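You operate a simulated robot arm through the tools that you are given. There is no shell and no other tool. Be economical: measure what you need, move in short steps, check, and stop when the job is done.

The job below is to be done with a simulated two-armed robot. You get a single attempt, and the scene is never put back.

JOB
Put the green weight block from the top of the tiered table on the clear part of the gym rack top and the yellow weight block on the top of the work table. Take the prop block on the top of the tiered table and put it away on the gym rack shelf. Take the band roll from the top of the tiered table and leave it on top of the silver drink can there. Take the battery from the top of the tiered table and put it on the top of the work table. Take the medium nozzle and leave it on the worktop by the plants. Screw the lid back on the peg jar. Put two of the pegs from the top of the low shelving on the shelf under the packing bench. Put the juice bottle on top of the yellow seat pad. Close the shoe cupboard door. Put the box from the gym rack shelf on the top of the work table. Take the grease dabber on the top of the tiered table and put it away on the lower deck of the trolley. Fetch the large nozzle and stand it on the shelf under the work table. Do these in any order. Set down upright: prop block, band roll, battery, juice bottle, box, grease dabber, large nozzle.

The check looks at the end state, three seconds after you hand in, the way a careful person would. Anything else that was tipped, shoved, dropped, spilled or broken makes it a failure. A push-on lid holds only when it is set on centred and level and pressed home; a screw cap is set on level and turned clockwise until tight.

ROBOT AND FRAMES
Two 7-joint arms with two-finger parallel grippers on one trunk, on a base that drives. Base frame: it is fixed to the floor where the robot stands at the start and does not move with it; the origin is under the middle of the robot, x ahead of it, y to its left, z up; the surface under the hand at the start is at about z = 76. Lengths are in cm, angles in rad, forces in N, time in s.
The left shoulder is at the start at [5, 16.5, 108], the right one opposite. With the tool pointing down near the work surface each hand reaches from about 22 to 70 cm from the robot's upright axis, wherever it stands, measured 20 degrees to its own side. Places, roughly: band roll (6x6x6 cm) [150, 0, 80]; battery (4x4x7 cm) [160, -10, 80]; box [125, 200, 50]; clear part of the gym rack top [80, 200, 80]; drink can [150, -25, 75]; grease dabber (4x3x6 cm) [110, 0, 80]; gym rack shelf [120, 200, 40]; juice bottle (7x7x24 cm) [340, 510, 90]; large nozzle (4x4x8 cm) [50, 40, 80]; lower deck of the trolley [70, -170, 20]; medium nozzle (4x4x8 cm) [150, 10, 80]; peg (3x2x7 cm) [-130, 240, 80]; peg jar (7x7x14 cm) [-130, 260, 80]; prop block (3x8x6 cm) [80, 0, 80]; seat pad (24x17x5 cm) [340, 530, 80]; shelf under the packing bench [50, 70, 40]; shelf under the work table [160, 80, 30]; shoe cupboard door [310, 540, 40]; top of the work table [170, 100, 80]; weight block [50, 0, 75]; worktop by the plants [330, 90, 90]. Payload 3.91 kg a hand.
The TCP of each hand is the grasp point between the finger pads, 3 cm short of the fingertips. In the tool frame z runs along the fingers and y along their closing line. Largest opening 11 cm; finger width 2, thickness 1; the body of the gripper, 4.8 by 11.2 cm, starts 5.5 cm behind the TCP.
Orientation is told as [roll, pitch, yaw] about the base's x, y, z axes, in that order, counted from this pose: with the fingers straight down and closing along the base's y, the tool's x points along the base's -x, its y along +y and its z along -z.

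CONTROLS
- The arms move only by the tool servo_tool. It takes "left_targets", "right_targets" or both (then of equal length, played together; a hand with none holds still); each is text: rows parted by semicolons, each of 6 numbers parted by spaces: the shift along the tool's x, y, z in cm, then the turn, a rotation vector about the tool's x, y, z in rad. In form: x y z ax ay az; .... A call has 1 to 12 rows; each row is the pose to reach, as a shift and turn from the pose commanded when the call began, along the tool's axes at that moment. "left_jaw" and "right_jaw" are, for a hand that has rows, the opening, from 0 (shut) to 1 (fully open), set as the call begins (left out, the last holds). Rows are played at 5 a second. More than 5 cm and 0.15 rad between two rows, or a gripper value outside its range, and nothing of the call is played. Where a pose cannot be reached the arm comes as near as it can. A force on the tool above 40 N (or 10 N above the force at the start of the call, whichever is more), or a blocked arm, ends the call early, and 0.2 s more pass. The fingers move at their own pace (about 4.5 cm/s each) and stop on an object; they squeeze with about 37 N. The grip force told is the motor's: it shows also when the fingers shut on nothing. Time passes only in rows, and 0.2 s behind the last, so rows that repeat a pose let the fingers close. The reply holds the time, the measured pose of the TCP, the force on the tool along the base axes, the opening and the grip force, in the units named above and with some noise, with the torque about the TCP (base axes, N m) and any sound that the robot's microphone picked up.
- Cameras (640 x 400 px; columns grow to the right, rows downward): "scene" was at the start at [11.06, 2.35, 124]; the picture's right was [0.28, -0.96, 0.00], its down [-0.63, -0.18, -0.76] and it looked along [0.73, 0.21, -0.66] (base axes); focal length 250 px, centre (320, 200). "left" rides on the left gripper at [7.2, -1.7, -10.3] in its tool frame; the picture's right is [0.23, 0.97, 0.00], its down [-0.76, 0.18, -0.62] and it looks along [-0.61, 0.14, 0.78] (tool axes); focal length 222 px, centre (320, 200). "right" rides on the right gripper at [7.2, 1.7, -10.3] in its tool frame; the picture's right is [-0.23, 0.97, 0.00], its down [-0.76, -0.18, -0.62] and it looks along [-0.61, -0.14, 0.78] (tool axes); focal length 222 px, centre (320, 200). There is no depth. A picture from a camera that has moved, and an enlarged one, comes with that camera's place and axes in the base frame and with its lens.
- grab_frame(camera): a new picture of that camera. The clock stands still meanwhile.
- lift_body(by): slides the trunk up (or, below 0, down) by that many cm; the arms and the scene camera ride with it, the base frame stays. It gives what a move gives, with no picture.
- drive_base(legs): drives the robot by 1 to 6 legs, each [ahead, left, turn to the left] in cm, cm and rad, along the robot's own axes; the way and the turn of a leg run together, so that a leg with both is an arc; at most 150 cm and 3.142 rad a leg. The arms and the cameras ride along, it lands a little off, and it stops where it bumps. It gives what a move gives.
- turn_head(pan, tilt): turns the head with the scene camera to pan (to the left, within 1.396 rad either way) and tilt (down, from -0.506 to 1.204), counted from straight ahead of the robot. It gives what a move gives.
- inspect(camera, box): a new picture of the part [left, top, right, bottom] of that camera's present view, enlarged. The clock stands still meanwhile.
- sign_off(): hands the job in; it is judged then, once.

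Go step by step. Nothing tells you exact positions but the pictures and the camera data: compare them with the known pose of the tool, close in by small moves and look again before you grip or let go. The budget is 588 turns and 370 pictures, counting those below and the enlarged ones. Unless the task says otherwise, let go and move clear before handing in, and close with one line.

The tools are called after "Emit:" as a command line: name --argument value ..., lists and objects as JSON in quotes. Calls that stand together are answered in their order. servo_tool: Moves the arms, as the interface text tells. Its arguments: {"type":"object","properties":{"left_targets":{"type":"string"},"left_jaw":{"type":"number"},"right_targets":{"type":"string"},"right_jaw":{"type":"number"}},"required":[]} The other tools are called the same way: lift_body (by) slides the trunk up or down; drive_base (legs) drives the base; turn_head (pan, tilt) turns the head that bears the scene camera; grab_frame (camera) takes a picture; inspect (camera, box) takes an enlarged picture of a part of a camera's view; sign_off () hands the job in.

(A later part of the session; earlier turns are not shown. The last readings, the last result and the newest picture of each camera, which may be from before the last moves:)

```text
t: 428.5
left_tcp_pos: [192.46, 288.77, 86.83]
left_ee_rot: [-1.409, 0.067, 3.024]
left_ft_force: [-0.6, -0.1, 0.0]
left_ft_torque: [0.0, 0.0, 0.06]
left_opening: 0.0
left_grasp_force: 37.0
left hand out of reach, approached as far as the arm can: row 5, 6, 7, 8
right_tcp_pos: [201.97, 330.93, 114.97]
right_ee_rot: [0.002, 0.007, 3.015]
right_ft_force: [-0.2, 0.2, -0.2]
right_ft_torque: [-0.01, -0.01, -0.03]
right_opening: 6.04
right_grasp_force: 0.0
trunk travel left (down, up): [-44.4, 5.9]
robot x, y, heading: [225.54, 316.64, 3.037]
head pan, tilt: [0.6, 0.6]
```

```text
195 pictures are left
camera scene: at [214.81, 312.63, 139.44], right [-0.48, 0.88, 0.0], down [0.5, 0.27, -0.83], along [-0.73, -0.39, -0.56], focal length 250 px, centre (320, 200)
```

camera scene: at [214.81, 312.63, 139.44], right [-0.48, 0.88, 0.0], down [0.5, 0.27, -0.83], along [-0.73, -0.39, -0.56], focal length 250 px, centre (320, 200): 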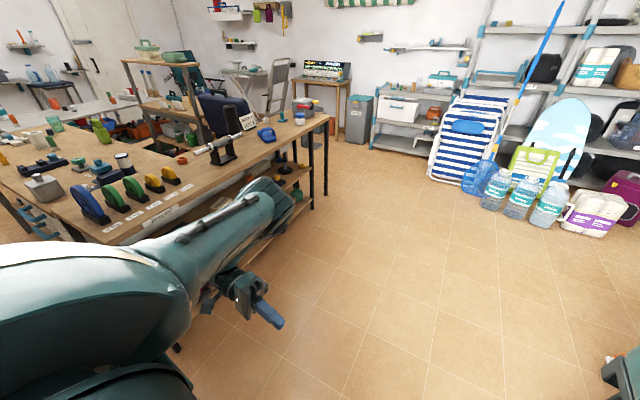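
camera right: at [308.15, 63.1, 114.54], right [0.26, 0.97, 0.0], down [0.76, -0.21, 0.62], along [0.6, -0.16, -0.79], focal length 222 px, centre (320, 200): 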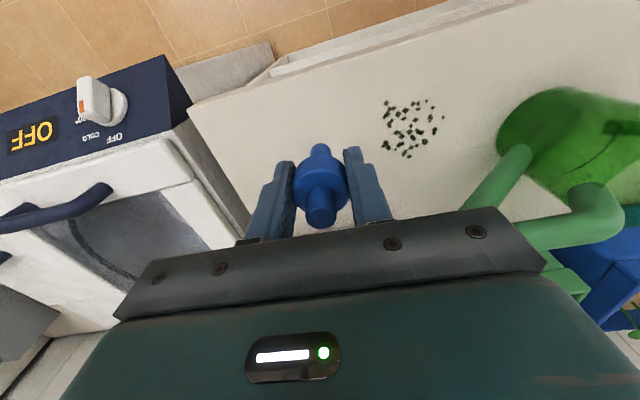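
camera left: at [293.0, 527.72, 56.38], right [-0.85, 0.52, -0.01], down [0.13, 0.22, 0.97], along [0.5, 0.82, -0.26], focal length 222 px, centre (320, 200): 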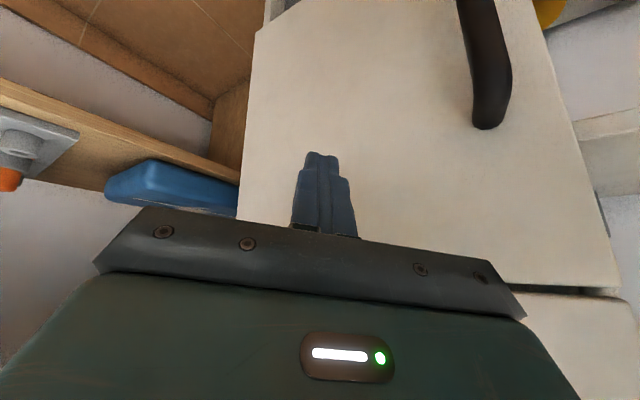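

Emit:
servo_tool --left_targets "0 0 0 -0.15 0 0; 0 0 0 -0.3 0 0; 0 0 0 -0.45 0 0; 0 0 0 -0.6 0 0; 0 0 0 -0.75 0 0; 0 0 0 -0.9 0 0; 0 0 0 -1.05 0 0; 0 0 0 -1.2 0 0; 0 0 0 -1.35 0 0; 0 0 0 -1.4 -0.07 0; 0 0 0 -1.4 -0.07 0"

Emit:
grab_frame --camera "scene"

```text
t: 430.9
left_tcp_pos: [192.37, 288.99, 86.85]
left_ee_rot: [-0.007, 0.019, 3.065]
left_ft_force: [-0.5, 0.2, -0.4]
left_ft_torque: [0.04, 0.02, -0.02]
left_opening: 0.0
left_grasp_force: 37.0
right_tcp_pos: [201.93, 331.02, 114.9]
right_ee_rot: [0.003, 0.007, 3.015]
right_ft_force: [-0.4, 0.0, -0.3]
right_ft_torque: [0.01, 0.05, 0.01]
right_opening: 6.06
right_grasp_force: 0.1
trunk travel left (down, up): [-44.4, 5.9]
robot x, y, heading: [225.01, 316.41, 3.033]
head pan, tilt: [0.6, 0.6]
```

```text
194 pictures are left
camera scene: at [214.81, 312.63, 139.44], right [-0.48, 0.88, 0.0], down [0.5, 0.27, -0.83], along [-0.73, -0.39, -0.56], focal length 250 px, centre (320, 200)
```

scene: 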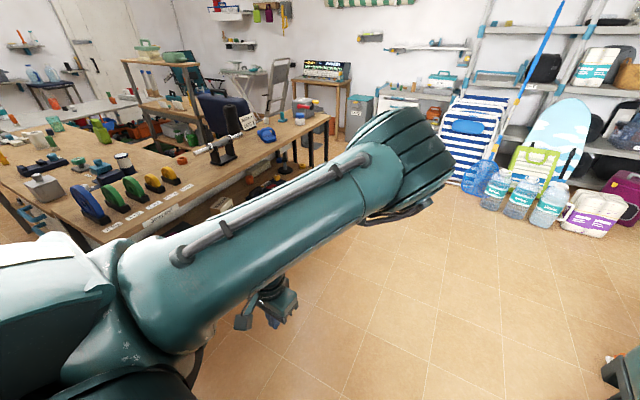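

Emit:
servo_tool --left_targets "0 0 0 0 0 -0.15; 0 0 0 0 0 -0.3; 0 0 0 0 0 -0.45; 0 0 0 0 0 -0.6; 0 0 0 0 0 -0.75; 0 0 0 0 0 -0.9; 0 0 0 0 0 -1.05; 0 0 0 0 0 -1.2; 0 0 0 0 0 -1.2"

Emit:
grab_frame --camera "scene"

```text
t: 432.9
left_tcp_pos: [192.33, 288.87, 86.75]
left_ee_rot: [0.016, 0.013, -2.02]
left_ft_force: [0.0, 0.6, -0.2]
left_ft_torque: [-0.02, 0.02, -0.01]
left_opening: 0.0
left_grasp_force: 37.7
right_tcp_pos: [202.01, 331.01, 114.98]
right_ee_rot: [0.0, 0.007, 3.015]
right_ft_force: [0.5, -0.1, -0.5]
right_ft_torque: [-0.02, -0.01, -0.01]
right_opening: 6.04
right_grasp_force: 0.1
trunk travel left (down, up): [-44.4, 5.9]
robot x, y, heading: [225.24, 316.38, 3.036]
head pan, tilt: [0.6, 0.6]
```

```text
193 pictures are left
camera scene: at [214.81, 312.63, 139.44], right [-0.48, 0.88, 0.0], down [0.5, 0.27, -0.83], along [-0.73, -0.39, -0.56], focal length 250 px, centre (320, 200)
```

scene: 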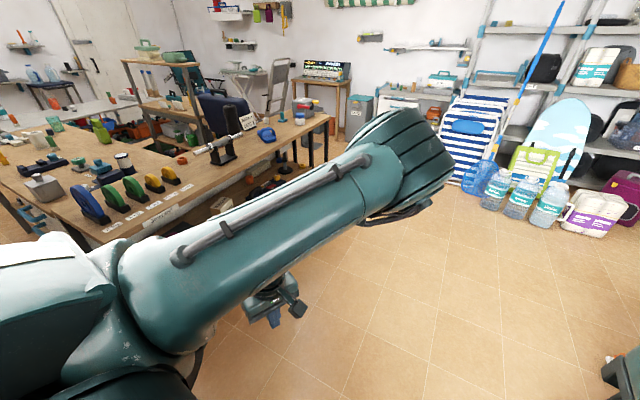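

The yaw only spins the last joint. I undo it and try sweeping the hand far out to the left, up, and back in.

Emit:
servo_tool --left_targets "0 0 0 0 0 0.15; 0 0 0 0 0 0.3; 0 0 0 0 0 0.45; 0 0 0 0 0 0.6; 0 0 0 0 0 0.75; 0 0 0 0 0 0.9; 0 0 0 0 0 1.05; 0 0 0 0 0 1.2"

Emit:
servo_tool --left_targets "0 4.5 -1 0 0 0; 0 9 -2 0 0 0; 0 13.5 -3 0 0 0; 0 18 -4 0 0 0; 0 22.5 -5 0 0 0; 0 27 -6 0 0 0; 0 31 -8 0 0 0; 0 33 -12 0 0 0; 0 33 -16 0 0 0; 0 33 -20 0 0 0"

Emit:
grab_frame --camera "scene"

```text
t: 434.7
left_tcp_pos: [192.35, 288.83, 86.79]
left_ee_rot: [-0.006, 0.02, 3.061]
left_ft_force: [0.1, 0.0, -0.3]
left_ft_torque: [0.03, -0.01, 0.02]
left_opening: 0.0
left_grasp_force: 37.3
right_tcp_pos: [202.02, 331.1, 114.87]
right_ee_rot: [0.002, 0.007, 3.015]
right_ft_force: [-0.2, -0.4, 0.3]
right_ft_torque: [-0.01, -0.01, -0.01]
right_opening: 6.07
right_grasp_force: 0.0
trunk travel left (down, up): [-44.4, 5.9]
robot x, y, heading: [225.51, 316.68, 3.036]
head pan, tilt: [0.6, 0.6]
```

```text
t: 436.9
left_tcp_pos: [189.41, 256.04, 106.48]
left_ee_rot: [-0.006, 0.019, 3.064]
left_ft_force: [0.0, 0.3, -0.2]
left_ft_torque: [0.0, 0.0, 0.02]
left_opening: 0.0
left_grasp_force: 37.0
right_tcp_pos: [202.04, 330.96, 114.98]
right_ee_rot: [0.002, 0.007, 3.016]
right_ft_force: [-0.6, -1.5, 0.6]
right_ft_torque: [0.01, 0.0, 0.01]
right_opening: 6.04
right_grasp_force: 0.1
trunk travel left (down, up): [-44.4, 5.9]
robot x, y, heading: [225.41, 316.98, 3.034]
head pan, tilt: [0.6, 0.6]
```

```text
192 pictures are left
camera scene: at [214.83, 312.63, 139.44], right [-0.48, 0.88, 0.0], down [0.5, 0.27, -0.83], along [-0.73, -0.39, -0.56], focal length 250 px, centre (320, 200)
```

scene: 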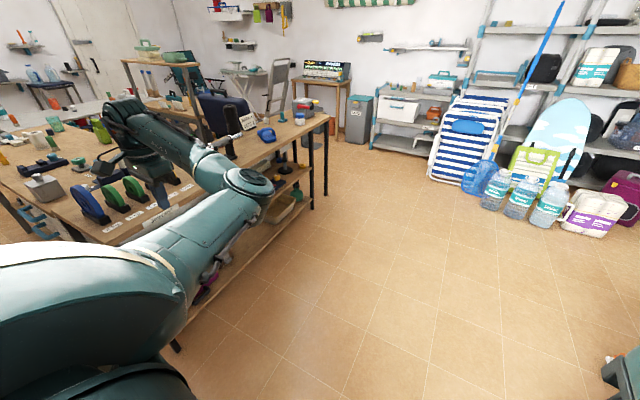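

I turn so my left side faces open floor, then try straightening the arm fully and bringing it back.

Emit:
drive_base --legs '[[0, 0, -1.4]]'

Emit:
servo_tool --left_targets "0 4 -3 0 0 0; 0 8 -6 0 0 0; 0 12 -9 0 0 0; 0 16 -12 0 0 0; 0 20 -15 0 0 0; 0 24 -15 0 0 0; 2 28 -15 0 0 0; 5 30 -15 0 0 0; 9 30 -15 0 0 0; 13 30 -15 0 0 0; 17 30 -15 0 0 0; 21 30 -15 0 0 0"

Emit:
turn_head --pan 1.2 --tilt 0.4

Emit:
grab_frame --camera "scene"

```text
t: 440.8
left_tcp_pos: [160.36, 343.62, 106.45]
left_ee_rot: [-0.004, 0.018, 1.639]
left_ft_force: [0.6, 0.9, -0.4]
left_ft_torque: [-0.01, 0.02, -0.01]
left_opening: 0.0
left_grasp_force: 37.1
right_tcp_pos: [236.27, 341.9, 114.98]
right_ee_rot: [0.001, 0.007, 1.586]
right_ft_force: [-1.0, -0.7, 0.0]
right_ft_torque: [0.01, 0.03, -0.02]
right_opening: 6.04
right_grasp_force: 0.0
trunk travel left (down, up): [-44.4, 5.9]
robot x, y, heading: [225.61, 316.58, 1.61]
head pan, tilt: [0.6, 0.6]
```

```text
t: 443.4
left_tcp_pos: [143.73, 323.33, 120.12]
left_ee_rot: [-0.006, 0.019, 1.635]
left_ft_force: [-0.6, 0.7, -0.5]
left_ft_torque: [-0.02, -0.01, 0.01]
left_opening: 0.01
left_grasp_force: 36.9
left hand out of reach, approached as far as the arm can: row 4, 5, 6, 7, 8, 9, 10, 11, 12
right_tcp_pos: [236.38, 341.75, 115.01]
right_ee_rot: [0.002, 0.007, 1.588]
right_ft_force: [0.6, -0.6, -0.1]
right_ft_torque: [-0.02, 0.03, -0.03]
right_opening: 6.04
right_grasp_force: 0.0
trunk travel left (down, up): [-44.4, 5.9]
robot x, y, heading: [225.32, 316.63, 1.618]
head pan, tilt: [0.6, 0.6]
```

```text
t: 444.4
left_tcp_pos: [143.74, 323.44, 120.13]
left_ee_rot: [-0.004, 0.019, 1.637]
left_ft_force: [0.2, -1.4, 0.3]
left_ft_torque: [0.0, -0.01, 0.01]
left_opening: 0.01
left_grasp_force: 36.8
right_tcp_pos: [236.27, 341.93, 115.0]
right_ee_rot: [0.001, 0.007, 1.586]
right_ft_force: [0.5, -0.1, -0.2]
right_ft_torque: [0.01, 0.04, 0.01]
right_opening: 6.05
right_grasp_force: 0.0
trunk travel left (down, up): [-44.4, 5.9]
robot x, y, heading: [225.33, 316.15, 1.609]
head pan, tilt: [1.201, 0.4]
```

```text
191 pictures are left
camera scene: at [216.62, 322.48, 141.26], right [0.33, 0.95, 0.0], down [0.37, -0.13, -0.92], along [-0.87, 0.3, -0.39], focal length 250 px, centre (320, 200)
```

scene: 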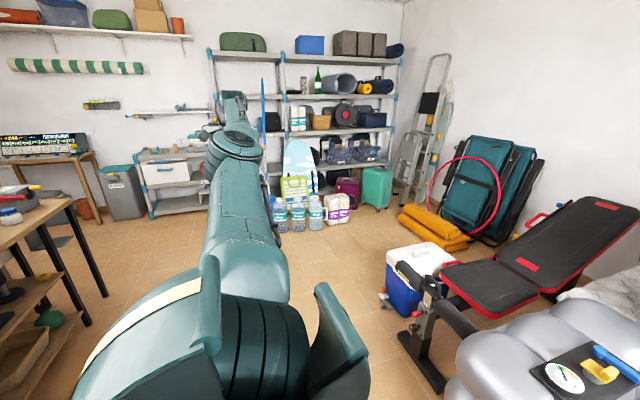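

Emit:
servo_tool --left_targets "-4 -2 -1 0 0 0; -8 -4 -2 0 0 0; -12 -7 -2 0 0 0; -16 -10 -2 0 0 0; -20 -13 -2 0 0 0; -23 -17 -2 0 0 0; -25 -21 -2 0 0 0; -25.7 -25.5 0 0 0 0; -25.7 -30 0 0 0 0; -25.7 -34.5 0 0 0 0; -25.7 -39 2 0 0 0; -25.7 -43.5 3 0 0 0"

Emit:
servo_tool --left_targets "0 -4.5 1 0 0 0; 0 -9 3 0 0 0; 0 -13.5 5 0 0 0; 0 -16 7 0 0 0; 0 -16 7 0 0 0"

Emit:
turn_head --pan 0.7 --tilt 0.5

Emit:
grab_frame --camera "scene"

```text
t: 447.0
left_tcp_pos: [174.97, 371.0, 123.49]
left_ee_rot: [-0.006, 0.021, 1.636]
left_ft_force: [0.6, 0.2, 1.3]
left_ft_torque: [-0.03, 0.01, -0.01]
left_opening: 0.0
left_grasp_force: 37.2
left hand out of reach, approached as far as the arm can: row 1, 2, 3, 4, 5, 6, 7, 8, 9, 10, 11, 12
right_tcp_pos: [236.42, 341.86, 114.88]
right_ee_rot: [0.005, 0.009, 1.587]
right_ft_force: [-1.1, -0.4, -0.6]
right_ft_torque: [-0.01, 0.05, -0.01]
right_opening: 6.04
right_grasp_force: 0.1
trunk travel left (down, up): [-44.4, 5.9]
robot x, y, heading: [225.38, 316.76, 1.612]
head pan, tilt: [1.201, 0.4]
```

```text
t: 448.2
left_tcp_pos: [188.98, 378.21, 116.89]
left_ee_rot: [-0.007, 0.019, 1.638]
left_ft_force: [0.4, -0.2, 0.3]
left_ft_torque: [0.02, 0.04, -0.03]
left_opening: 0.0
left_grasp_force: 37.3
left hand out of reach, approached as far as the arm can: row 1, 2, 3, 4, 5
right_tcp_pos: [236.45, 341.8, 115.04]
right_ee_rot: [0.002, 0.007, 1.586]
right_ft_force: [0.0, -0.2, 0.0]
right_ft_torque: [-0.01, 0.0, 0.0]
right_opening: 6.05
right_grasp_force: 0.1
trunk travel left (down, up): [-44.4, 5.9]
robot x, y, heading: [225.26, 316.46, 1.608]
head pan, tilt: [1.201, 0.4]
```

```text
t: 449.1
left_tcp_pos: [188.89, 378.33, 116.91]
left_ee_rot: [-0.005, 0.019, 1.637]
left_ft_force: [0.0, 0.4, 0.6]
left_ft_torque: [0.01, -0.01, 0.02]
left_opening: 0.0
left_grasp_force: 37.1
right_tcp_pos: [236.36, 341.76, 114.92]
right_ee_rot: [0.001, 0.007, 1.587]
right_ft_force: [0.0, -0.5, 0.6]
right_ft_torque: [-0.02, 0.02, -0.01]
right_opening: 6.07
right_grasp_force: 0.0
trunk travel left (down, up): [-44.4, 5.9]
robot x, y, heading: [225.34, 316.53, 1.611]
head pan, tilt: [0.7, 0.499]
```

```text
190 pictures are left
camera scene: at [219.24, 326.18, 140.35], right [0.74, 0.67, 0.0], down [0.32, -0.35, -0.88], along [-0.59, 0.65, -0.48], focal length 250 px, centre (320, 200)
```

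scene: 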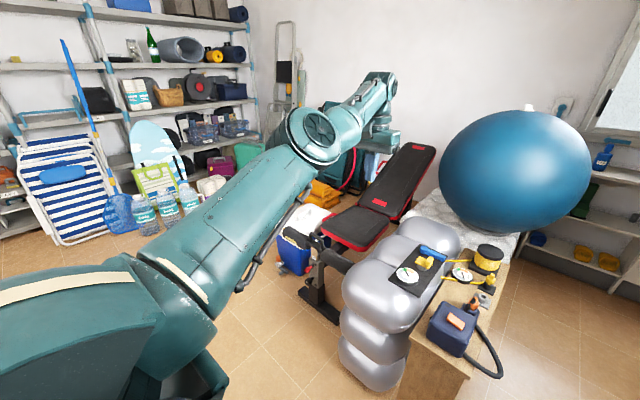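

Emit:
servo_tool --left_targets "4 -2 1 0 0 0; 8 -4 2 0 0 0; 12 -6 3 0 0 0; 16 -8 4 0 0 0; 20 -10 5 0 0 0; 24 -12 6 0 0 0; 27 -12 7 0 0 0; 27 -12 7 0 0 0"

Emit:
grab_frame --camera "scene"

```text
t: 450.9
left_tcp_pos: [204.07, 380.59, 113.95]
left_ee_rot: [-0.003, 0.02, 1.637]
left_ft_force: [0.0, 0.6, 1.2]
left_ft_torque: [0.01, 0.01, 0.02]
left_opening: 0.0
left_grasp_force: 37.1
left hand out of reach, approached as far as the arm can: row 1, 2, 3, 4, 5, 6, 7, 8
right_tcp_pos: [236.55, 341.96, 114.95]
right_ee_rot: [0.007, 0.009, 1.587]
right_ft_force: [-0.4, 0.8, 0.3]
right_ft_torque: [-0.03, 0.05, 0.02]
right_opening: 6.06
right_grasp_force: 0.0
trunk travel left (down, up): [-44.4, 5.9]
robot x, y, heading: [225.79, 316.43, 1.614]
head pan, tilt: [0.7, 0.499]
```

```text
189 pictures are left
camera scene: at [219.48, 326.31, 140.34], right [0.74, 0.67, 0.0], down [0.32, -0.35, -0.88], along [-0.59, 0.65, -0.48], focal length 250 px, centre (320, 200)
```

scene: 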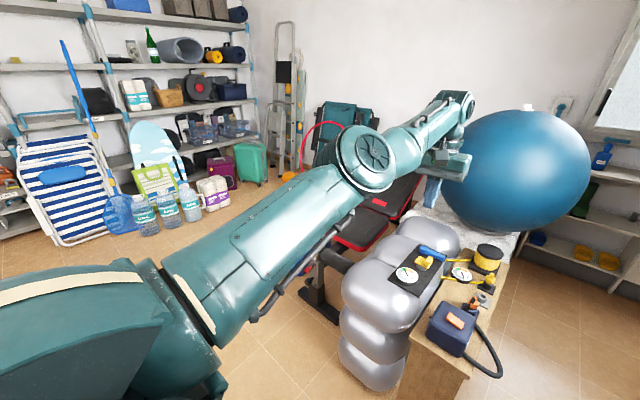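

Emit:
servo_tool --left_targets "4 0 -2 0 0 0; 8 0 -4 0 0 0; 12 0 -6 0 0 0; 16 0 -8 0 0 0; 20 0 -10 0 0 0; 24 0 -10 0 0 0; 28 0 -10 0 0 0; 28 4 -10 0 0 0; 28 8 -10 0 0 0"

Emit:
grab_frame --camera "scene"

```text
t: 452.9
left_tcp_pos: [195.2, 376.12, 126.81]
left_ee_rot: [-0.011, 0.024, 1.637]
left_ft_force: [-1.4, 1.1, -0.5]
left_ft_torque: [0.02, -0.09, 0.0]
left_opening: 0.0
left_grasp_force: 36.5
left hand out of reach, approached as far as the arm can: row 1, 2, 3, 4, 5, 6, 7, 8, 9
right_tcp_pos: [235.96, 341.82, 114.9]
right_ee_rot: [-0.004, 0.006, 1.589]
right_ft_force: [-1.7, 0.0, 0.8]
right_ft_torque: [0.0, -0.08, -0.01]
right_opening: 6.04
right_grasp_force: 0.1
trunk travel left (down, up): [-44.4, 5.9]
robot x, y, heading: [225.55, 316.26, 1.609]
head pan, tilt: [0.7, 0.499]
```

```text
188 pictures are left
camera scene: at [218.61, 326.21, 140.3], right [0.74, 0.67, 0.0], down [0.33, -0.35, -0.88], along [-0.59, 0.65, -0.48], focal length 250 px, centre (320, 200)
```

scene: 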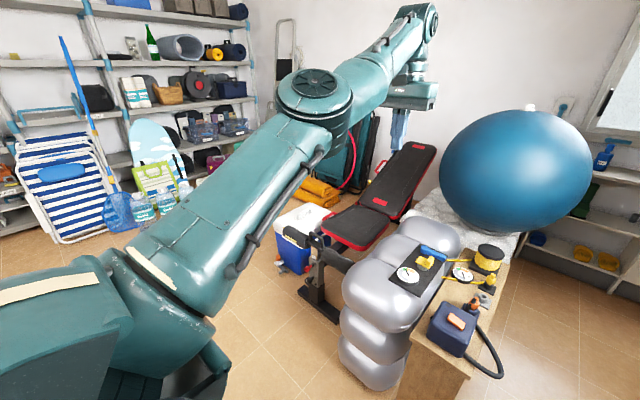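

The elbow is now bending outward-up, as wanted. Continue pulling in.

Emit:
servo_tool --left_targets "3 0 0 0 0 0; 6 0 0 0 0 0; 9 0 0 0 0 0; 12 0 0 0 0 0; 15 0 1 0 0 0; 18 0 3 0 0 0; 21 0 5 0 0 0; 24 0 8 0 0 0; 24 0 10 0 0 0"

Emit:
grab_frame --camera "scene"

```text
t: 454.9
left_tcp_pos: [194.48, 375.09, 129.18]
left_ee_rot: [-0.005, 0.021, 1.636]
left_ft_force: [0.3, 0.9, -0.6]
left_ft_torque: [0.02, 0.0, 0.02]
left_opening: 0.0
left_grasp_force: 36.8
left hand out of reach, approached as far as the arm can: row 1, 2, 3, 4, 5, 6, 7, 8, 9
right_tcp_pos: [236.27, 341.79, 114.98]
right_ee_rot: [0.002, 0.009, 1.586]
right_ft_force: [-0.5, -0.1, 0.1]
right_ft_torque: [0.02, 0.03, 0.02]
right_opening: 6.04
right_grasp_force: 0.0
trunk travel left (down, up): [-44.4, 5.9]
robot x, y, heading: [225.71, 316.41, 1.613]
head pan, tilt: [0.7, 0.499]
```

```text
187 pictures are left
camera scene: at [219.25, 326.18, 140.35], right [0.74, 0.67, 0.0], down [0.32, -0.35, -0.88], along [-0.59, 0.65, -0.48], focal length 250 px, centre (320, 200)
```

scene: 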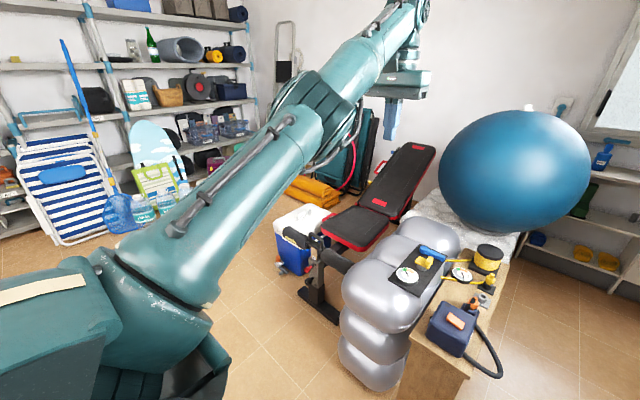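

Emit:
servo_tool --left_targets "0 0 4 0 0 0; 0 0 8 0 0 0; 0 0 12 0 0 0; 0 0 16 0 0 0; 3 0 20 0 0 0; 6 0 24 0 0 0; 9 0 28 0 0 0; 12 0 32 0 0 0; 16 0 34 0 0 0; 20 0 34 0 0 0; 24 0 34 0 0 0; 28 0 34 0 0 0"

Emit:
grab_frame --camera "scene"

```text
t: 457.5
left_tcp_pos: [189.26, 377.48, 86.77]
left_ee_rot: [-0.006, 0.019, 1.638]
left_ft_force: [0.4, 0.4, -0.4]
left_ft_torque: [-0.01, -0.02, 0.01]
left_opening: 0.0
left_grasp_force: 37.1
left hand out of reach, approached as far as the arm can: row 1, 2, 3, 4, 5, 6, 7, 8, 9, 10, 11, 12
right_tcp_pos: [236.39, 341.86, 114.91]
right_ee_rot: [0.003, 0.007, 1.587]
right_ft_force: [-0.2, -0.3, 0.4]
right_ft_torque: [-0.02, -0.04, -0.03]
right_opening: 6.04
right_grasp_force: 0.0
trunk travel left (down, up): [-44.4, 5.9]
robot x, y, heading: [225.6, 316.87, 1.613]
head pan, tilt: [0.7, 0.499]
```

```text
186 pictures are left
camera scene: at [219.16, 326.2, 140.34], right [0.74, 0.67, 0.0], down [0.32, -0.35, -0.88], along [-0.59, 0.65, -0.48], focal length 250 px, centre (320, 200)
```

scene: 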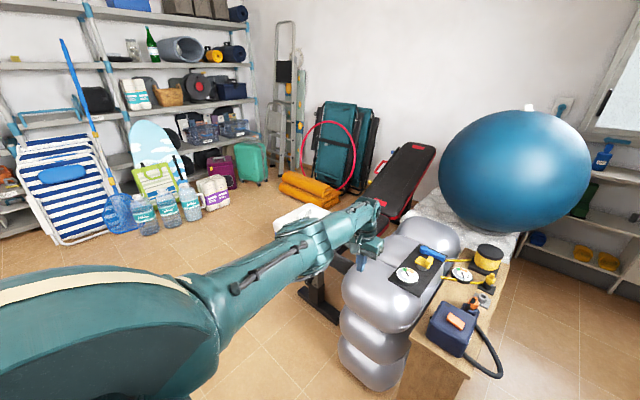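

Emit:
servo_tool --left_targets "4 0 -4 0 0 0; 8 -3 -7 0 0 0; 12 -6 -7 0 0 0; 16 -9 -7 0 0 0; 16 -9 -7 0 0 0; 16 -9 -7 0 0.15 0; 16 -9 -7 0 0.3 0; 16 -9 -7 0 0.45 0; 16 -9 -7 0 0.6 0; 16 -9 -7 0 0.6 0; 16 -9 -7 0 0.6 0; 16 -9 -7 0 0.6 0"

Emit:
grab_frame --camera "scene"

```text
refused: row 1 steps farther than a row can; nothing moved
```

```text
185 pictures are left
camera scene: at [219.16, 326.2, 140.34], right [0.74, 0.67, 0.0], down [0.32, -0.35, -0.88], along [-0.59, 0.65, -0.48], focal length 250 px, centre (320, 200)
```

scene: 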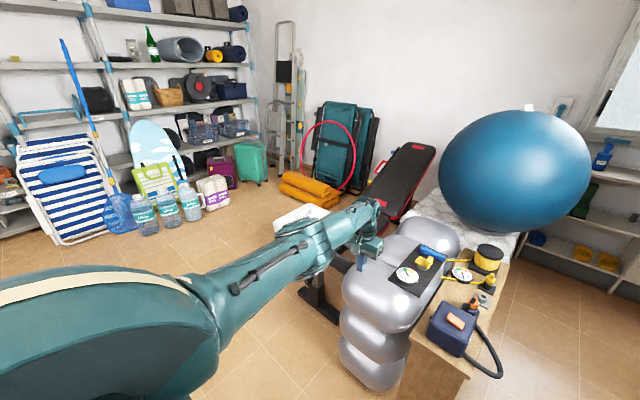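

Emit:
servo_tool --left_targets "3 0 -3 0 0 0; 6 -2 -6 0 0 0; 10 -4 -6 0 0 0; 14 -6 -6 0 0 0; 14 -6 -6 0 0.15 0; 14 -6 -6 0 0.3 0; 14 -6 -6 0 0.45 0; 14 -6 -6 0 0.6 0; 14 -6 -6 0 0.6 0; 14 -6 -6 0 0.6 0; 14 -6 -6 0 0.6 0; 14 -6 -6 0 0.6 0"

```text
t: 460.1
left_tcp_pos: [195.41, 367.99, 90.86]
left_ee_rot: [-0.006, 0.621, 1.634]
left_ft_force: [-0.1, -1.1, -1.0]
left_ft_torque: [0.01, 0.0, -0.01]
left_opening: 0.02
left_grasp_force: 37.3
left hand out of reach, approached as far as the arm can: row 1, 2, 3, 4, 5, 6, 7, 8, 9, 10, 11, 12
right_tcp_pos: [236.44, 341.81, 114.86]
right_ee_rot: [0.001, 0.008, 1.587]
right_ft_force: [0.3, 0.2, 0.3]
right_ft_torque: [0.0, 0.02, -0.04]
right_opening: 6.03
right_grasp_force: 0.1
trunk travel left (down, up): [-44.4, 5.9]
robot x, y, heading: [225.49, 316.54, 1.61]
head pan, tilt: [0.7, 0.499]
```

Emit:
servo_tool --left_targets "4.9 0 0 0 -0.1 0; 9.8 0 0 0 -0.2 0; 14.7 0 0 0 -0.3 0; 19.6 0 0 0 -0.4 0; 24.5 0 0 0 -0.5 0; 29.4 0 0 0 -0.6 0; 34 0 0 0 -0.6 0; 38 0 0 0 -0.6 0; 42 0 0 0 -0.6 0; 46 0 0 0 -0.6 0; 50 0 0 0 -0.6 0; 54 0 0 0 -0.6 0"

Emit:
grab_frame --camera "scene"

```text
t: 462.9
left_tcp_pos: [176.37, 360.18, 161.18]
left_ee_rot: [1.151, 0.069, 1.247]
left_ft_force: [-0.2, 0.3, -1.0]
left_ft_torque: [0.0, 0.04, 0.02]
left_opening: 0.01
left_grasp_force: 36.8
left hand out of reach, approached as far as the arm can: row 1, 2, 3, 4, 5, 6, 7, 8, 9, 10, 11, 12
right_tcp_pos: [236.62, 341.7, 114.95]
right_ee_rot: [0.004, 0.005, 1.586]
right_ft_force: [-0.2, 0.7, 0.2]
right_ft_torque: [-0.01, 0.0, 0.03]
right_opening: 6.03
right_grasp_force: 0.1
trunk travel left (down, up): [-44.4, 5.9]
robot x, y, heading: [225.61, 316.68, 1.613]
head pan, tilt: [0.7, 0.499]
stopped in row 12 (left hand): the arm was blocked; the commanded pose is now the measured one
```

```text
184 pictures are left
camera scene: at [219.45, 325.92, 140.39], right [0.74, 0.67, 0.0], down [0.32, -0.35, -0.88], along [-0.59, 0.65, -0.48], focal length 250 px, centre (320, 200)
```

scene: 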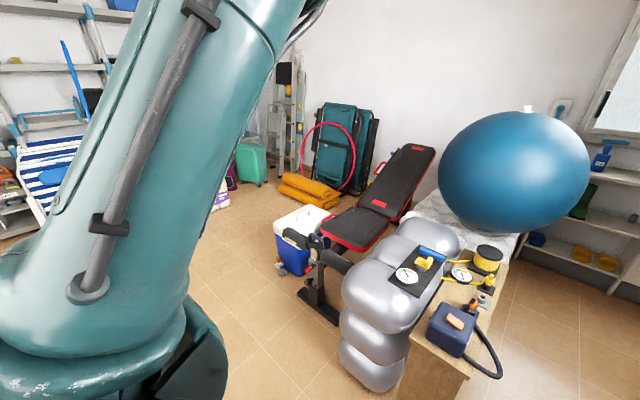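

Emit:
servo_tool --left_targets "0 0 0 0.15 0 0; 0 0 0 0.3 0 0; 0 0 0 0.45 0 0; 0 0 0 0.6 0 0; 0 0 0 0.75 0 0; 0 0 0 0.9 0 0; 0 0 0 1.05 0 0; 0 0 0 1.15 0 0; 0 0 0 1.15 0 0"

Emit:
servo_tool --left_targets "0 0 4 0 0 0; 0 0 8 0 0 0; 0 0 12 0 0 0; 0 0 16 0 0 0; 0 0 20 0 0 0; 0 0 24 0 0 0; 0 0 28 0 0 0; 0 0 32 0 0 0; 0 0 36 0 0 0; 0 0 40 0 0 0"

Emit:
grab_frame --camera "scene"

```text
t: 464.9
left_tcp_pos: [180.0, 350.0, 145.88]
left_ee_rot: [0.007, 0.069, 1.247]
left_ft_force: [1.1, 0.3, -0.8]
left_ft_torque: [-0.01, 0.08, -0.03]
left_opening: 0.01
left_grasp_force: 37.6
left hand out of reach, approached as far as the arm can: row 1, 2, 3, 4, 5, 6, 7, 8, 9
right_tcp_pos: [236.78, 341.97, 114.89]
right_ee_rot: [0.007, 0.01, 1.585]
right_ft_force: [0.9, 0.2, -0.6]
right_ft_torque: [0.02, 0.05, 0.01]
right_opening: 6.09
right_grasp_force: 0.0
trunk travel left (down, up): [-44.4, 5.9]
robot x, y, heading: [225.38, 316.46, 1.613]
head pan, tilt: [0.7, 0.499]
```

```text
t: 467.1
left_tcp_pos: [178.38, 347.27, 104.72]
left_ee_rot: [0.002, 0.068, 1.248]
left_ft_force: [0.0, 0.2, 0.1]
left_ft_torque: [0.02, -0.01, -0.01]
left_opening: 0.0
left_grasp_force: 37.3
right_tcp_pos: [236.28, 342.02, 114.89]
right_ee_rot: [0.002, 0.008, 1.587]
right_ft_force: [-0.3, -1.0, -0.6]
right_ft_torque: [0.05, 0.02, 0.0]
right_opening: 6.04
right_grasp_force: 0.1
trunk travel left (down, up): [-44.4, 5.9]
robot x, y, heading: [225.52, 316.73, 1.616]
head pan, tilt: [0.7, 0.499]
```

```text
183 pictures are left
camera scene: at [219.22, 326.25, 140.35], right [0.74, 0.67, 0.0], down [0.32, -0.35, -0.88], along [-0.59, 0.65, -0.48], focal length 250 px, centre (320, 200)
```

scene: 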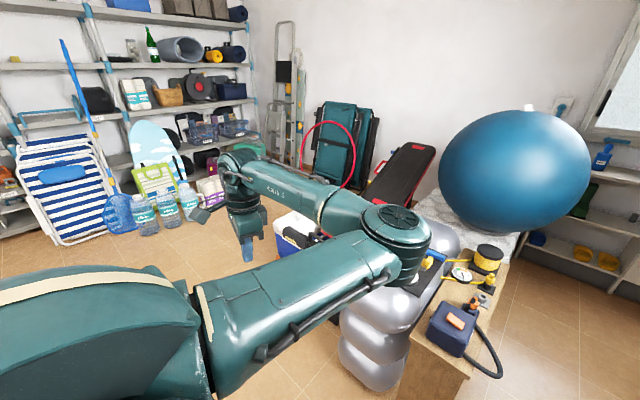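

Emit:
servo_tool --left_targets "0 -4.3 1.1 0.15 0 0; 0 -8.6 1.7 0.3 0 0; 0 -12.7 1.8 0.45 0 0; 0 -16.5 1.5 0.6 0 0; 0 -20.2 0.7 0.75 0 0; 0 -23.4 -0.4 0.9 0 0; 0 -26.3 -1.7 1.05 0 0; 0 -28.8 -3.4 1.2 0 0; 0 -30.8 -5.3 1.35 0 0; 0 -32.2 -7.2 1.5 0 0; 0 -33.3 -9.1 1.65 0 0; 0 -33.4 -12 1.8 0 0"

Emit:
grab_frame --camera "scene"

```text
t: 469.7
left_tcp_pos: [206.77, 333.44, 117.4]
left_ee_rot: [-1.799, 0.069, 1.249]
left_ft_force: [-0.7, -0.2, 0.6]
left_ft_torque: [0.0, -0.02, 0.01]
left_opening: 0.0
left_grasp_force: 36.5
left hand out of reach, approached as far as the arm can: row 11, 12
right_tcp_pos: [236.3, 341.75, 115.03]
right_ee_rot: [0.003, 0.007, 1.587]
right_ft_force: [-0.7, 0.6, 0.2]
right_ft_torque: [0.01, -0.01, 0.01]
right_opening: 6.05
right_grasp_force: 0.1
trunk travel left (down, up): [-44.4, 5.9]
robot x, y, heading: [225.05, 316.6, 1.616]
head pan, tilt: [0.7, 0.499]
```

```text
182 pictures are left
camera scene: at [219.2, 326.15, 140.35], right [0.74, 0.67, 0.0], down [0.32, -0.35, -0.88], along [-0.59, 0.65, -0.48], focal length 250 px, centre (320, 200)
```

scene: 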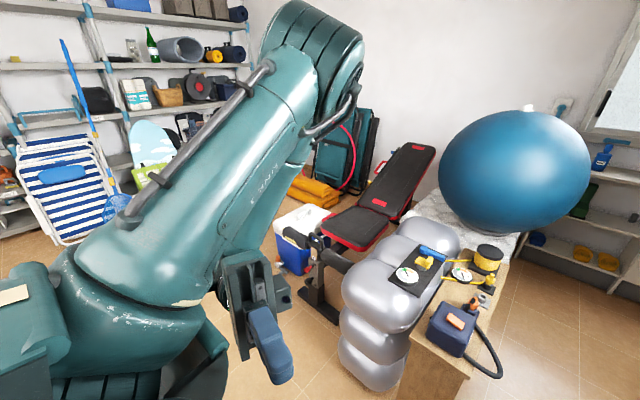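

Emit:
servo_tool --left_targets "-3 1.3 -1 0 0 0; -6 2.6 -2 0 0 0; -9 4 -3 0 0 0; -12 5.3 -4 0 0 0; -15 6.6 -5 0 0 0; -18 8 -6 0 0 0; -18 11 -6 0 0 0; -18 14 -6 0 0 0; -18 14 -6 0 0 0"

Emit:
grab_frame --camera "scene"

```text
t: 471.7
left_tcp_pos: [201.96, 335.05, 108.61]
left_ee_rot: [-1.795, 0.069, 1.249]
left_ft_force: [-0.8, -0.2, 0.5]
left_ft_torque: [-0.01, -0.01, 0.01]
left_opening: 0.01
left_grasp_force: 37.2
left hand out of reach, approached as far as the arm can: row 1, 2, 3, 4, 5, 6, 7, 8, 9
right_tcp_pos: [236.4, 341.93, 114.9]
right_ee_rot: [0.001, 0.006, 1.587]
right_ft_force: [0.8, 0.3, 0.7]
right_ft_torque: [0.01, -0.01, 0.0]
right_opening: 6.04
right_grasp_force: 0.0
trunk travel left (down, up): [-44.4, 5.9]
robot x, y, heading: [225.1, 316.85, 1.611]
head pan, tilt: [0.7, 0.499]
```

```text
181 pictures are left
camera scene: at [219.25, 326.22, 140.35], right [0.74, 0.67, 0.0], down [0.32, -0.35, -0.88], along [-0.59, 0.65, -0.48], focal length 250 px, centre (320, 200)
```

scene: 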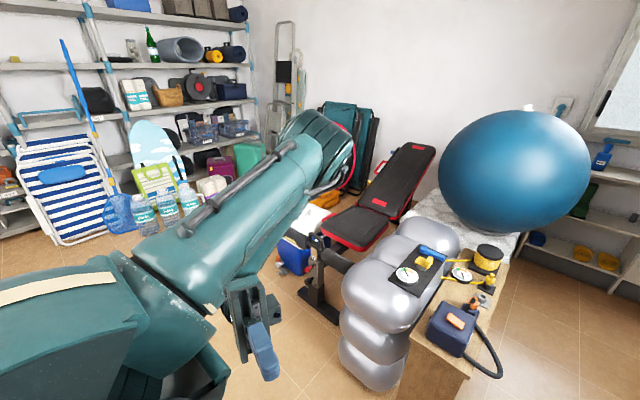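

Emit:
servo_tool --left_targets "-2.5 0 0 -0.15 0 0; -5 0 0 -0.3 0 0; -7.5 -0.5 -0.5 -0.45 0 0; -10 -0.5 -0.5 -0.6 0 0; -12.5 -1 -1 -0.75 0 0; -15 -1 -1 -0.9 0 0; -17.5 -1 -1.5 -1.05 0 0; -20 -1.5 -1.5 -1.2 0 0; -22.5 -1.5 -2 -1.35 0 0; -25 -2 -2 -1.5 0 0; -27.5 -2 -2.5 -1.65 0 0; -30 -2 -2.5 -1.8 0 0"

Emit:
grab_frame --camera "scene"

```text
t: 474.3
left_tcp_pos: [202.28, 371.42, 108.8]
left_ee_rot: [0.01, 0.072, 1.248]
left_ft_force: [0.4, 0.4, 0.6]
left_ft_torque: [-0.01, 0.02, 0.01]
left_opening: 0.0
left_grasp_force: 36.7
left hand out of reach, approached as far as the arm can: row 8, 9, 10, 11, 12
right_tcp_pos: [236.54, 341.92, 114.89]
right_ee_rot: [0.004, 0.009, 1.586]
right_ft_force: [-0.3, 0.1, 0.0]
right_ft_torque: [-0.02, 0.02, -0.02]
right_opening: 6.04
right_grasp_force: 0.0
trunk travel left (down, up): [-44.4, 5.9]
robot x, y, heading: [225.12, 316.5, 1.612]
head pan, tilt: [0.7, 0.499]
```

```text
180 pictures are left
camera scene: at [219.35, 326.33, 140.34], right [0.74, 0.67, 0.0], down [0.32, -0.35, -0.88], along [-0.59, 0.65, -0.48], focal length 250 px, centre (320, 200)
```

scene: 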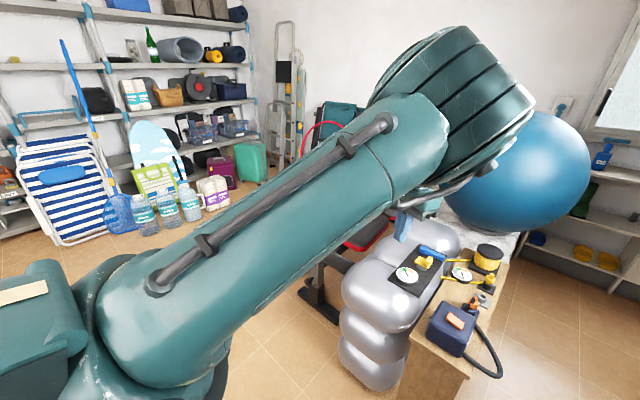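

Emit:
servo_tool --left_targets "3 2 0 0.15 0 0; 6 4 0 0.3 0 0; 9 6 0 0.45 0 0; 12 8 0 0.6 0 0; 14 10 0 0.75 0 0; 16 12 0 0.9 0 0; 16 14 0 1.05 0 0; 16 16 0 1.2 0 0; 16 16 0 1.35 0 0; 16 16 0 1.5 0 0; 16 16 0 1.65 0 0; 16 16 0 1.8 0 0"

Emit:
grab_frame --camera "scene"

```text
t: 476.9
left_tcp_pos: [191.18, 338.08, 114.86]
left_ee_rot: [-1.774, 0.074, 1.276]
left_ft_force: [-0.2, -1.0, 0.4]
left_ft_torque: [0.01, 0.01, 0.04]
left_opening: 0.0
left_grasp_force: 37.4
left hand out of reach, approached as far as the arm can: row 7, 8, 9, 10, 11, 12
right_tcp_pos: [236.34, 341.58, 114.94]
right_ee_rot: [0.001, 0.003, 1.587]
right_ft_force: [0.5, -1.1, 0.1]
right_ft_torque: [-0.02, -0.04, 0.03]
right_opening: 6.06
right_grasp_force: 0.1
trunk travel left (down, up): [-44.4, 5.9]
robot x, y, heading: [225.72, 316.77, 1.606]
head pan, tilt: [0.7, 0.499]
```

```text
179 pictures are left
camera scene: at [219.12, 325.93, 140.37], right [0.74, 0.67, 0.0], down [0.32, -0.35, -0.88], along [-0.59, 0.65, -0.48], focal length 250 px, centre (320, 200)
```

scene: 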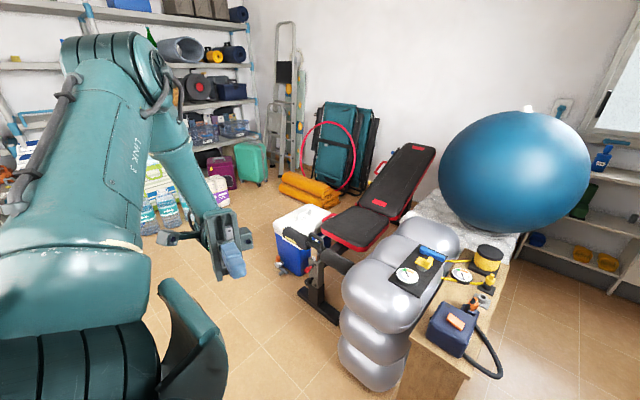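

Elbow is up-left now. Lower a bit and unroll.

Emit:
servo_tool --left_targets "-1 3.5 0 0 0 0; -2 7 0 0 0 0; -3 10.5 0 0 0 0; -4 14 0 0 0 0; -5 14 0 -0.15 0 0; -6 14 0 -0.3 0 0; -7 14 0 -0.45 0 0; -8 14 0 -0.6 0 0; -9 14 0 -0.75 0 0; -10 14 0 -0.9 0 0; -11 14 0 -1.05 0 0; -12 14 0 -1.2 0 0"

Emit:
servo_tool --left_targets "0 0 0 -0.15 0 0; 0 0 0 -0.3 0 0; 0 0 0 -0.45 0 0; 0 0 0 -0.57 -0.07 -0.15; 0 0 0 -0.57 -0.07 -0.3"

Emit:
grab_frame --camera "scene"

```text
t: 479.5
left_tcp_pos: [197.33, 348.71, 99.72]
left_ee_rot: [-0.596, 0.067, 1.249]
left_ft_force: [-0.6, 0.8, -0.1]
left_ft_torque: [-0.02, 0.0, -0.01]
left_opening: 0.0
left_grasp_force: 37.1
left hand out of reach, approached as far as the arm can: row 1, 2, 3, 4, 5
right_tcp_pos: [236.37, 341.81, 115.0]
right_ee_rot: [0.006, 0.006, 1.586]
right_ft_force: [-0.2, -0.1, 0.4]
right_ft_torque: [0.02, -0.01, -0.01]
right_opening: 6.07
right_grasp_force: 0.0
trunk travel left (down, up): [-44.4, 5.9]
robot x, y, heading: [225.62, 316.82, 1.612]
head pan, tilt: [0.7, 0.499]
```

```text
refused: row 4 steps farther than a row can; nothing moved
```

```text
178 pictures are left
camera scene: at [219.28, 326.19, 140.35], right [0.74, 0.67, 0.0], down [0.32, -0.35, -0.88], along [-0.59, 0.65, -0.48], focal length 250 px, centre (320, 200)
```

scene: 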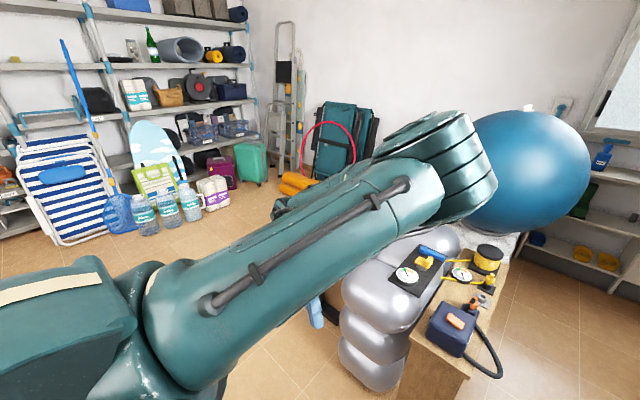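

Emit:
servo_tool --left_targets "0 0 -2 0.15 0 0; 0 2 -4 0.3 0 0; 2 4 -6 0.45 0 0; 4 4 -8 0.6 0 0; 6 4 -10 0.75 0 0; 6 2 -12 0.9 0 0; 6 0 -12 1.05 0 0; 6 0 -12 1.2 0 0; 6 0 -12 1.35 0 0; 6 0 -12 1.5 0 0; 6 0 -12 1.65 0 0; 6 0 -12 1.75 0 0"

Emit:
grab_frame --camera "scene"

```text
t: 482.1
left_tcp_pos: [189.81, 338.82, 110.98]
left_ee_rot: [-2.35, 0.071, 1.25]
left_ft_force: [0.5, 0.0, -0.3]
left_ft_torque: [0.0, -0.03, 0.01]
left_opening: 0.01
left_grasp_force: 37.1
left hand out of reach, approached as far as the arm can: row 6, 7, 8, 9, 10, 11, 12
right_tcp_pos: [236.49, 341.95, 114.91]
right_ee_rot: [0.001, 0.007, 1.587]
right_ft_force: [-0.4, -1.1, 0.4]
right_ft_torque: [0.01, -0.01, -0.03]
right_opening: 6.08
right_grasp_force: 0.1
trunk travel left (down, up): [-44.4, 5.9]
robot x, y, heading: [225.43, 316.4, 1.609]
head pan, tilt: [0.7, 0.499]
```

```text
177 pictures are left
camera scene: at [219.27, 326.25, 140.35], right [0.74, 0.67, 0.0], down [0.32, -0.35, -0.88], along [-0.59, 0.65, -0.48], focal length 250 px, centre (320, 200)
```

scene: 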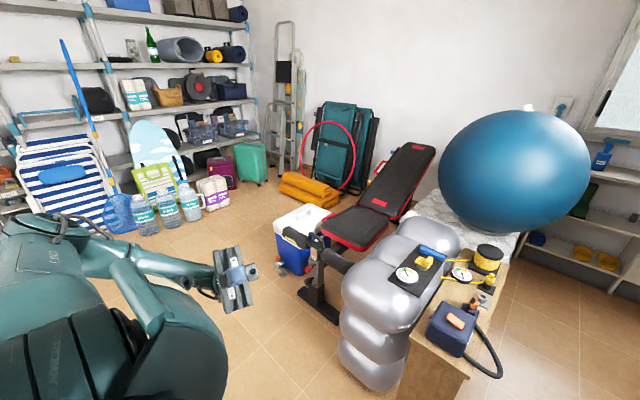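

The elbow is now out left and low, like the earlier success. Unroll in place.

Emit:
servo_tool --left_targets "-1 0 0 -0.15 0 0; -2 0 0 -0.3 0 0; -3 0 0 -0.45 0 0; -4 0 0 -0.6 0 0; -5 0 0 -0.75 0 0; -6 0 0 -0.9 0 0; -7 0 0 -1.05 0 0; -8 0 0 -1.2 0 0; -9 0 0 -1.35 0 0; -10 0 0 -1.5 0 0; -10 0 0 -1.65 0 0; -10 0 0 -1.8 0 0"

Emit:
servo_tool --left_targets "0 0 0 -0.15 0 0; 0 0 0 -0.3 0 0; 0 0 0 -0.45 0 0; 0 0 0 -0.55 0 0; 0 0 0 -0.55 0 0"

Emit:
grab_frame --camera "scene"

```text
t: 484.7
left_tcp_pos: [192.89, 347.86, 110.32]
left_ee_rot: [-0.545, 0.068, 1.247]
left_ft_force: [0.6, -0.2, -0.7]
left_ft_torque: [-0.04, 0.04, -0.06]
left_opening: 0.0
left_grasp_force: 37.4
left hand out of reach, approached as far as the arm can: row 1, 2, 3, 4, 5
right_tcp_pos: [236.6, 341.86, 114.91]
right_ee_rot: [0.005, 0.008, 1.588]
right_ft_force: [-0.6, -0.5, -0.1]
right_ft_torque: [0.03, 0.04, 0.02]
right_opening: 6.03
right_grasp_force: 0.0
trunk travel left (down, up): [-44.4, 5.9]
robot x, y, heading: [225.33, 316.51, 1.615]
head pan, tilt: [0.7, 0.499]
```

```text
t: 485.9
left_tcp_pos: [192.91, 347.85, 110.4]
left_ee_rot: [0.004, 0.068, 1.25]
left_ft_force: [0.5, 0.9, 0.3]
left_ft_torque: [-0.03, 0.01, 0.0]
left_opening: 0.0
left_grasp_force: 37.1
right_tcp_pos: [236.31, 341.91, 114.81]
right_ee_rot: [0.001, 0.007, 1.585]
right_ft_force: [0.1, -0.9, 0.6]
right_ft_torque: [-0.01, -0.02, 0.02]
right_opening: 6.03
right_grasp_force: 0.0
trunk travel left (down, up): [-44.4, 5.9]
robot x, y, heading: [225.4, 316.47, 1.611]
head pan, tilt: [0.7, 0.499]
```

```text
176 pictures are left
camera scene: at [219.25, 326.25, 140.34], right [0.74, 0.67, 0.0], down [0.32, -0.35, -0.88], along [-0.59, 0.65, -0.48], focal length 250 px, centre (320, 200)
```

scene: 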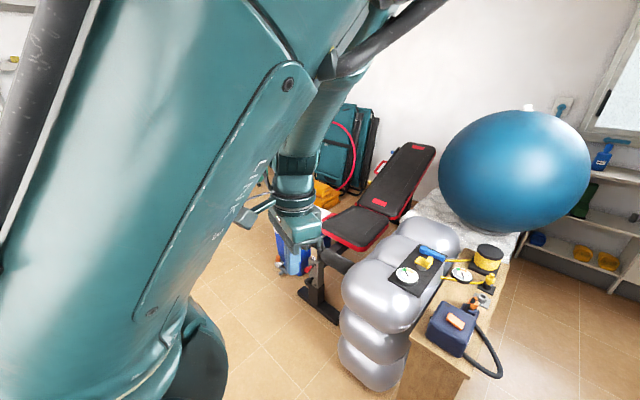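

Elbow is now straight up; one more roll/unroll cycle should take it outward.

Emit:
servo_tool --left_targets "0 0 0 0.15 0 0; 0 0 1 0.3 0 0; 0 0 2 0.45 0 0; 0 0 3 0.6 0 0; 0 0 4 0.75 0 0; 0 0 5 0.9 0 0; 0 0 6 1.05 0 0; 0 0 7 1.2 0 0; 0 0 8 1.35 0 0; 0 0 8 1.5 0 0; 0 0 8 1.65 0 0; 0 0 8 1.8 0 0"

Emit:
servo_tool --left_targets "0 0 0 -0.15 0 0; 0 0 0 -0.3 0 0; 0 0 0 -0.45 0 0; 0 0 0 -0.6 0 0; 0 0 0 -0.75 0 0; 0 0 0 -0.9 0 0; 0 0 0 -1.05 0 0; 0 0 0 -1.2 0 0; 0 0 0 -1.35 0 0; 0 0 0 -1.5 0 0; 0 0 0 -1.65 0 0; 0 0 0 -1.8 0 0"

Emit:
grab_frame --camera "scene"

```text
t: 488.5
left_tcp_pos: [194.74, 335.78, 106.04]
left_ee_rot: [-1.778, 0.068, 1.253]
left_ft_force: [-0.2, -0.3, -1.1]
left_ft_torque: [0.02, -0.01, -0.02]
left_opening: 0.0
left_grasp_force: 36.9
left hand out of reach, approached as far as the arm can: row 10, 11, 12
right_tcp_pos: [236.49, 341.91, 115.01]
right_ee_rot: [0.001, 0.008, 1.587]
right_ft_force: [0.9, 1.0, 0.6]
right_ft_torque: [-0.04, 0.03, -0.03]
right_opening: 6.03
right_grasp_force: 0.0
trunk travel left (down, up): [-44.4, 5.9]
robot x, y, heading: [225.58, 316.73, 1.613]
head pan, tilt: [0.7, 0.499]
```

```text
t: 491.1
left_tcp_pos: [192.76, 339.95, 106.99]
left_ee_rot: [0.004, 0.07, 1.247]
left_ft_force: [0.0, -0.1, 0.9]
left_ft_torque: [0.0, 0.01, -0.04]
left_opening: 0.0
left_grasp_force: 37.4
left hand out of reach, approached as far as the arm can: row 10, 11, 12
right_tcp_pos: [236.5, 341.88, 114.97]
right_ee_rot: [0.002, 0.006, 1.587]
right_ft_force: [-0.2, -0.9, 0.8]
right_ft_torque: [0.0, 0.0, 0.03]
right_opening: 6.05
right_grasp_force: 0.0
trunk travel left (down, up): [-44.4, 5.9]
robot x, y, heading: [225.62, 316.5, 1.609]
head pan, tilt: [0.7, 0.499]
```

```text
175 pictures are left
camera scene: at [219.25, 326.19, 140.35], right [0.74, 0.67, 0.0], down [0.32, -0.35, -0.88], along [-0.59, 0.65, -0.48], focal length 250 px, centre (320, 200)
```

scene: 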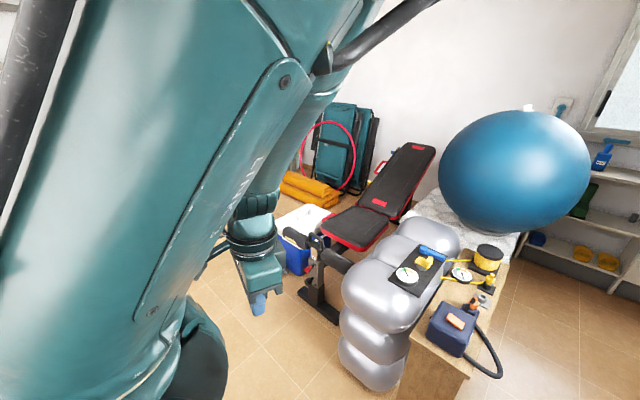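

Emit:
servo_tool --left_targets "-4 -1 0 0 0 -0.06; -8 -2 0 0 0 -0.12; -12 -3 0 0 0 -0.18; -16 -4 0 0 0 -0.24; -20 -5 0 0 0 -0.3; -24 -6.5 -1 0 0 -0.36; -27.6 -7.6 -1 0 0 -0.36; -27.6 -7.6 -1 0 -0.07 -0.36; -27.6 -7.6 -1 0 -0.07 -0.36"

Emit:
servo_tool --left_targets "3 2 0 0.15 0 0; 6 4 0 0.3 0 0; 9 6 0 0.45 0 0; 12 8 0 0.6 0 0; 12 8 0 0.75 0 0; 12 8 0 0.9 0 0; 12 8 0 1.05 0 0; 12 8 0 1.2 0 0; 12 8 0 1.35 0 0; 12 8 0 1.5 0 0; 12 8 0 1.65 0 0; 12 8 0 1.8 0 0"

Emit:
grab_frame --camera "scene"

```text
t: 493.1
left_tcp_pos: [200.74, 371.22, 106.37]
left_ee_rot: [0.014, -0.004, 1.607]
left_ft_force: [-0.5, 0.0, -0.5]
left_ft_torque: [0.02, -0.02, 0.0]
left_opening: 0.0
left_grasp_force: 37.3
left hand out of reach, approached as far as the arm can: row 1, 2, 3, 4, 5, 6, 7, 8, 9
right_tcp_pos: [236.48, 342.0, 114.94]
right_ee_rot: [0.004, 0.007, 1.587]
right_ft_force: [0.6, -0.3, 0.4]
right_ft_torque: [0.01, -0.01, -0.01]
right_opening: 6.04
right_grasp_force: 0.1
trunk travel left (down, up): [-44.4, 5.9]
robot x, y, heading: [225.7, 316.64, 1.61]
head pan, tilt: [0.7, 0.499]
```

```text
t: 495.7
left_tcp_pos: [191.86, 349.89, 111.43]
left_ee_rot: [-1.607, 0.008, 1.65]
left_ft_force: [-0.8, -1.5, 1.1]
left_ft_torque: [0.0, 0.06, 0.15]
left_opening: 0.01
left_grasp_force: 36.9
left hand out of reach, approached as far as the arm can: row 10, 11, 12
right_tcp_pos: [236.23, 341.34, 115.05]
right_ee_rot: [-0.002, 0.003, 1.587]
right_ft_force: [-0.6, -0.9, 0.3]
right_ft_torque: [0.11, -0.05, -0.01]
right_opening: 6.05
right_grasp_force: 0.2
trunk travel left (down, up): [-44.4, 5.9]
robot x, y, heading: [225.63, 316.73, 1.61]
head pan, tilt: [0.7, 0.499]
```

```text
174 pictures are left
camera scene: at [218.99, 325.61, 140.39], right [0.74, 0.67, 0.01], down [0.32, -0.35, -0.88], along [-0.59, 0.65, -0.48], focal length 250 px, centre (320, 200)
```

scene: 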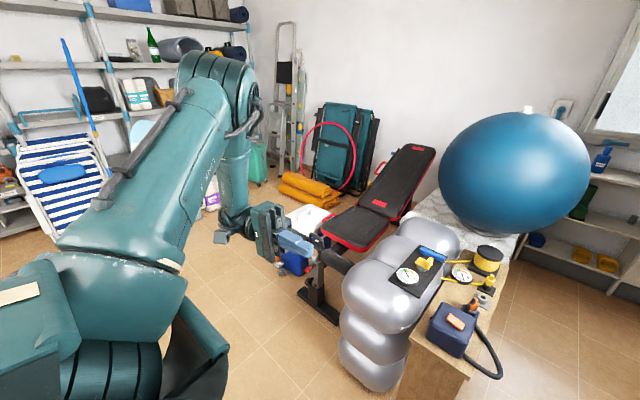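

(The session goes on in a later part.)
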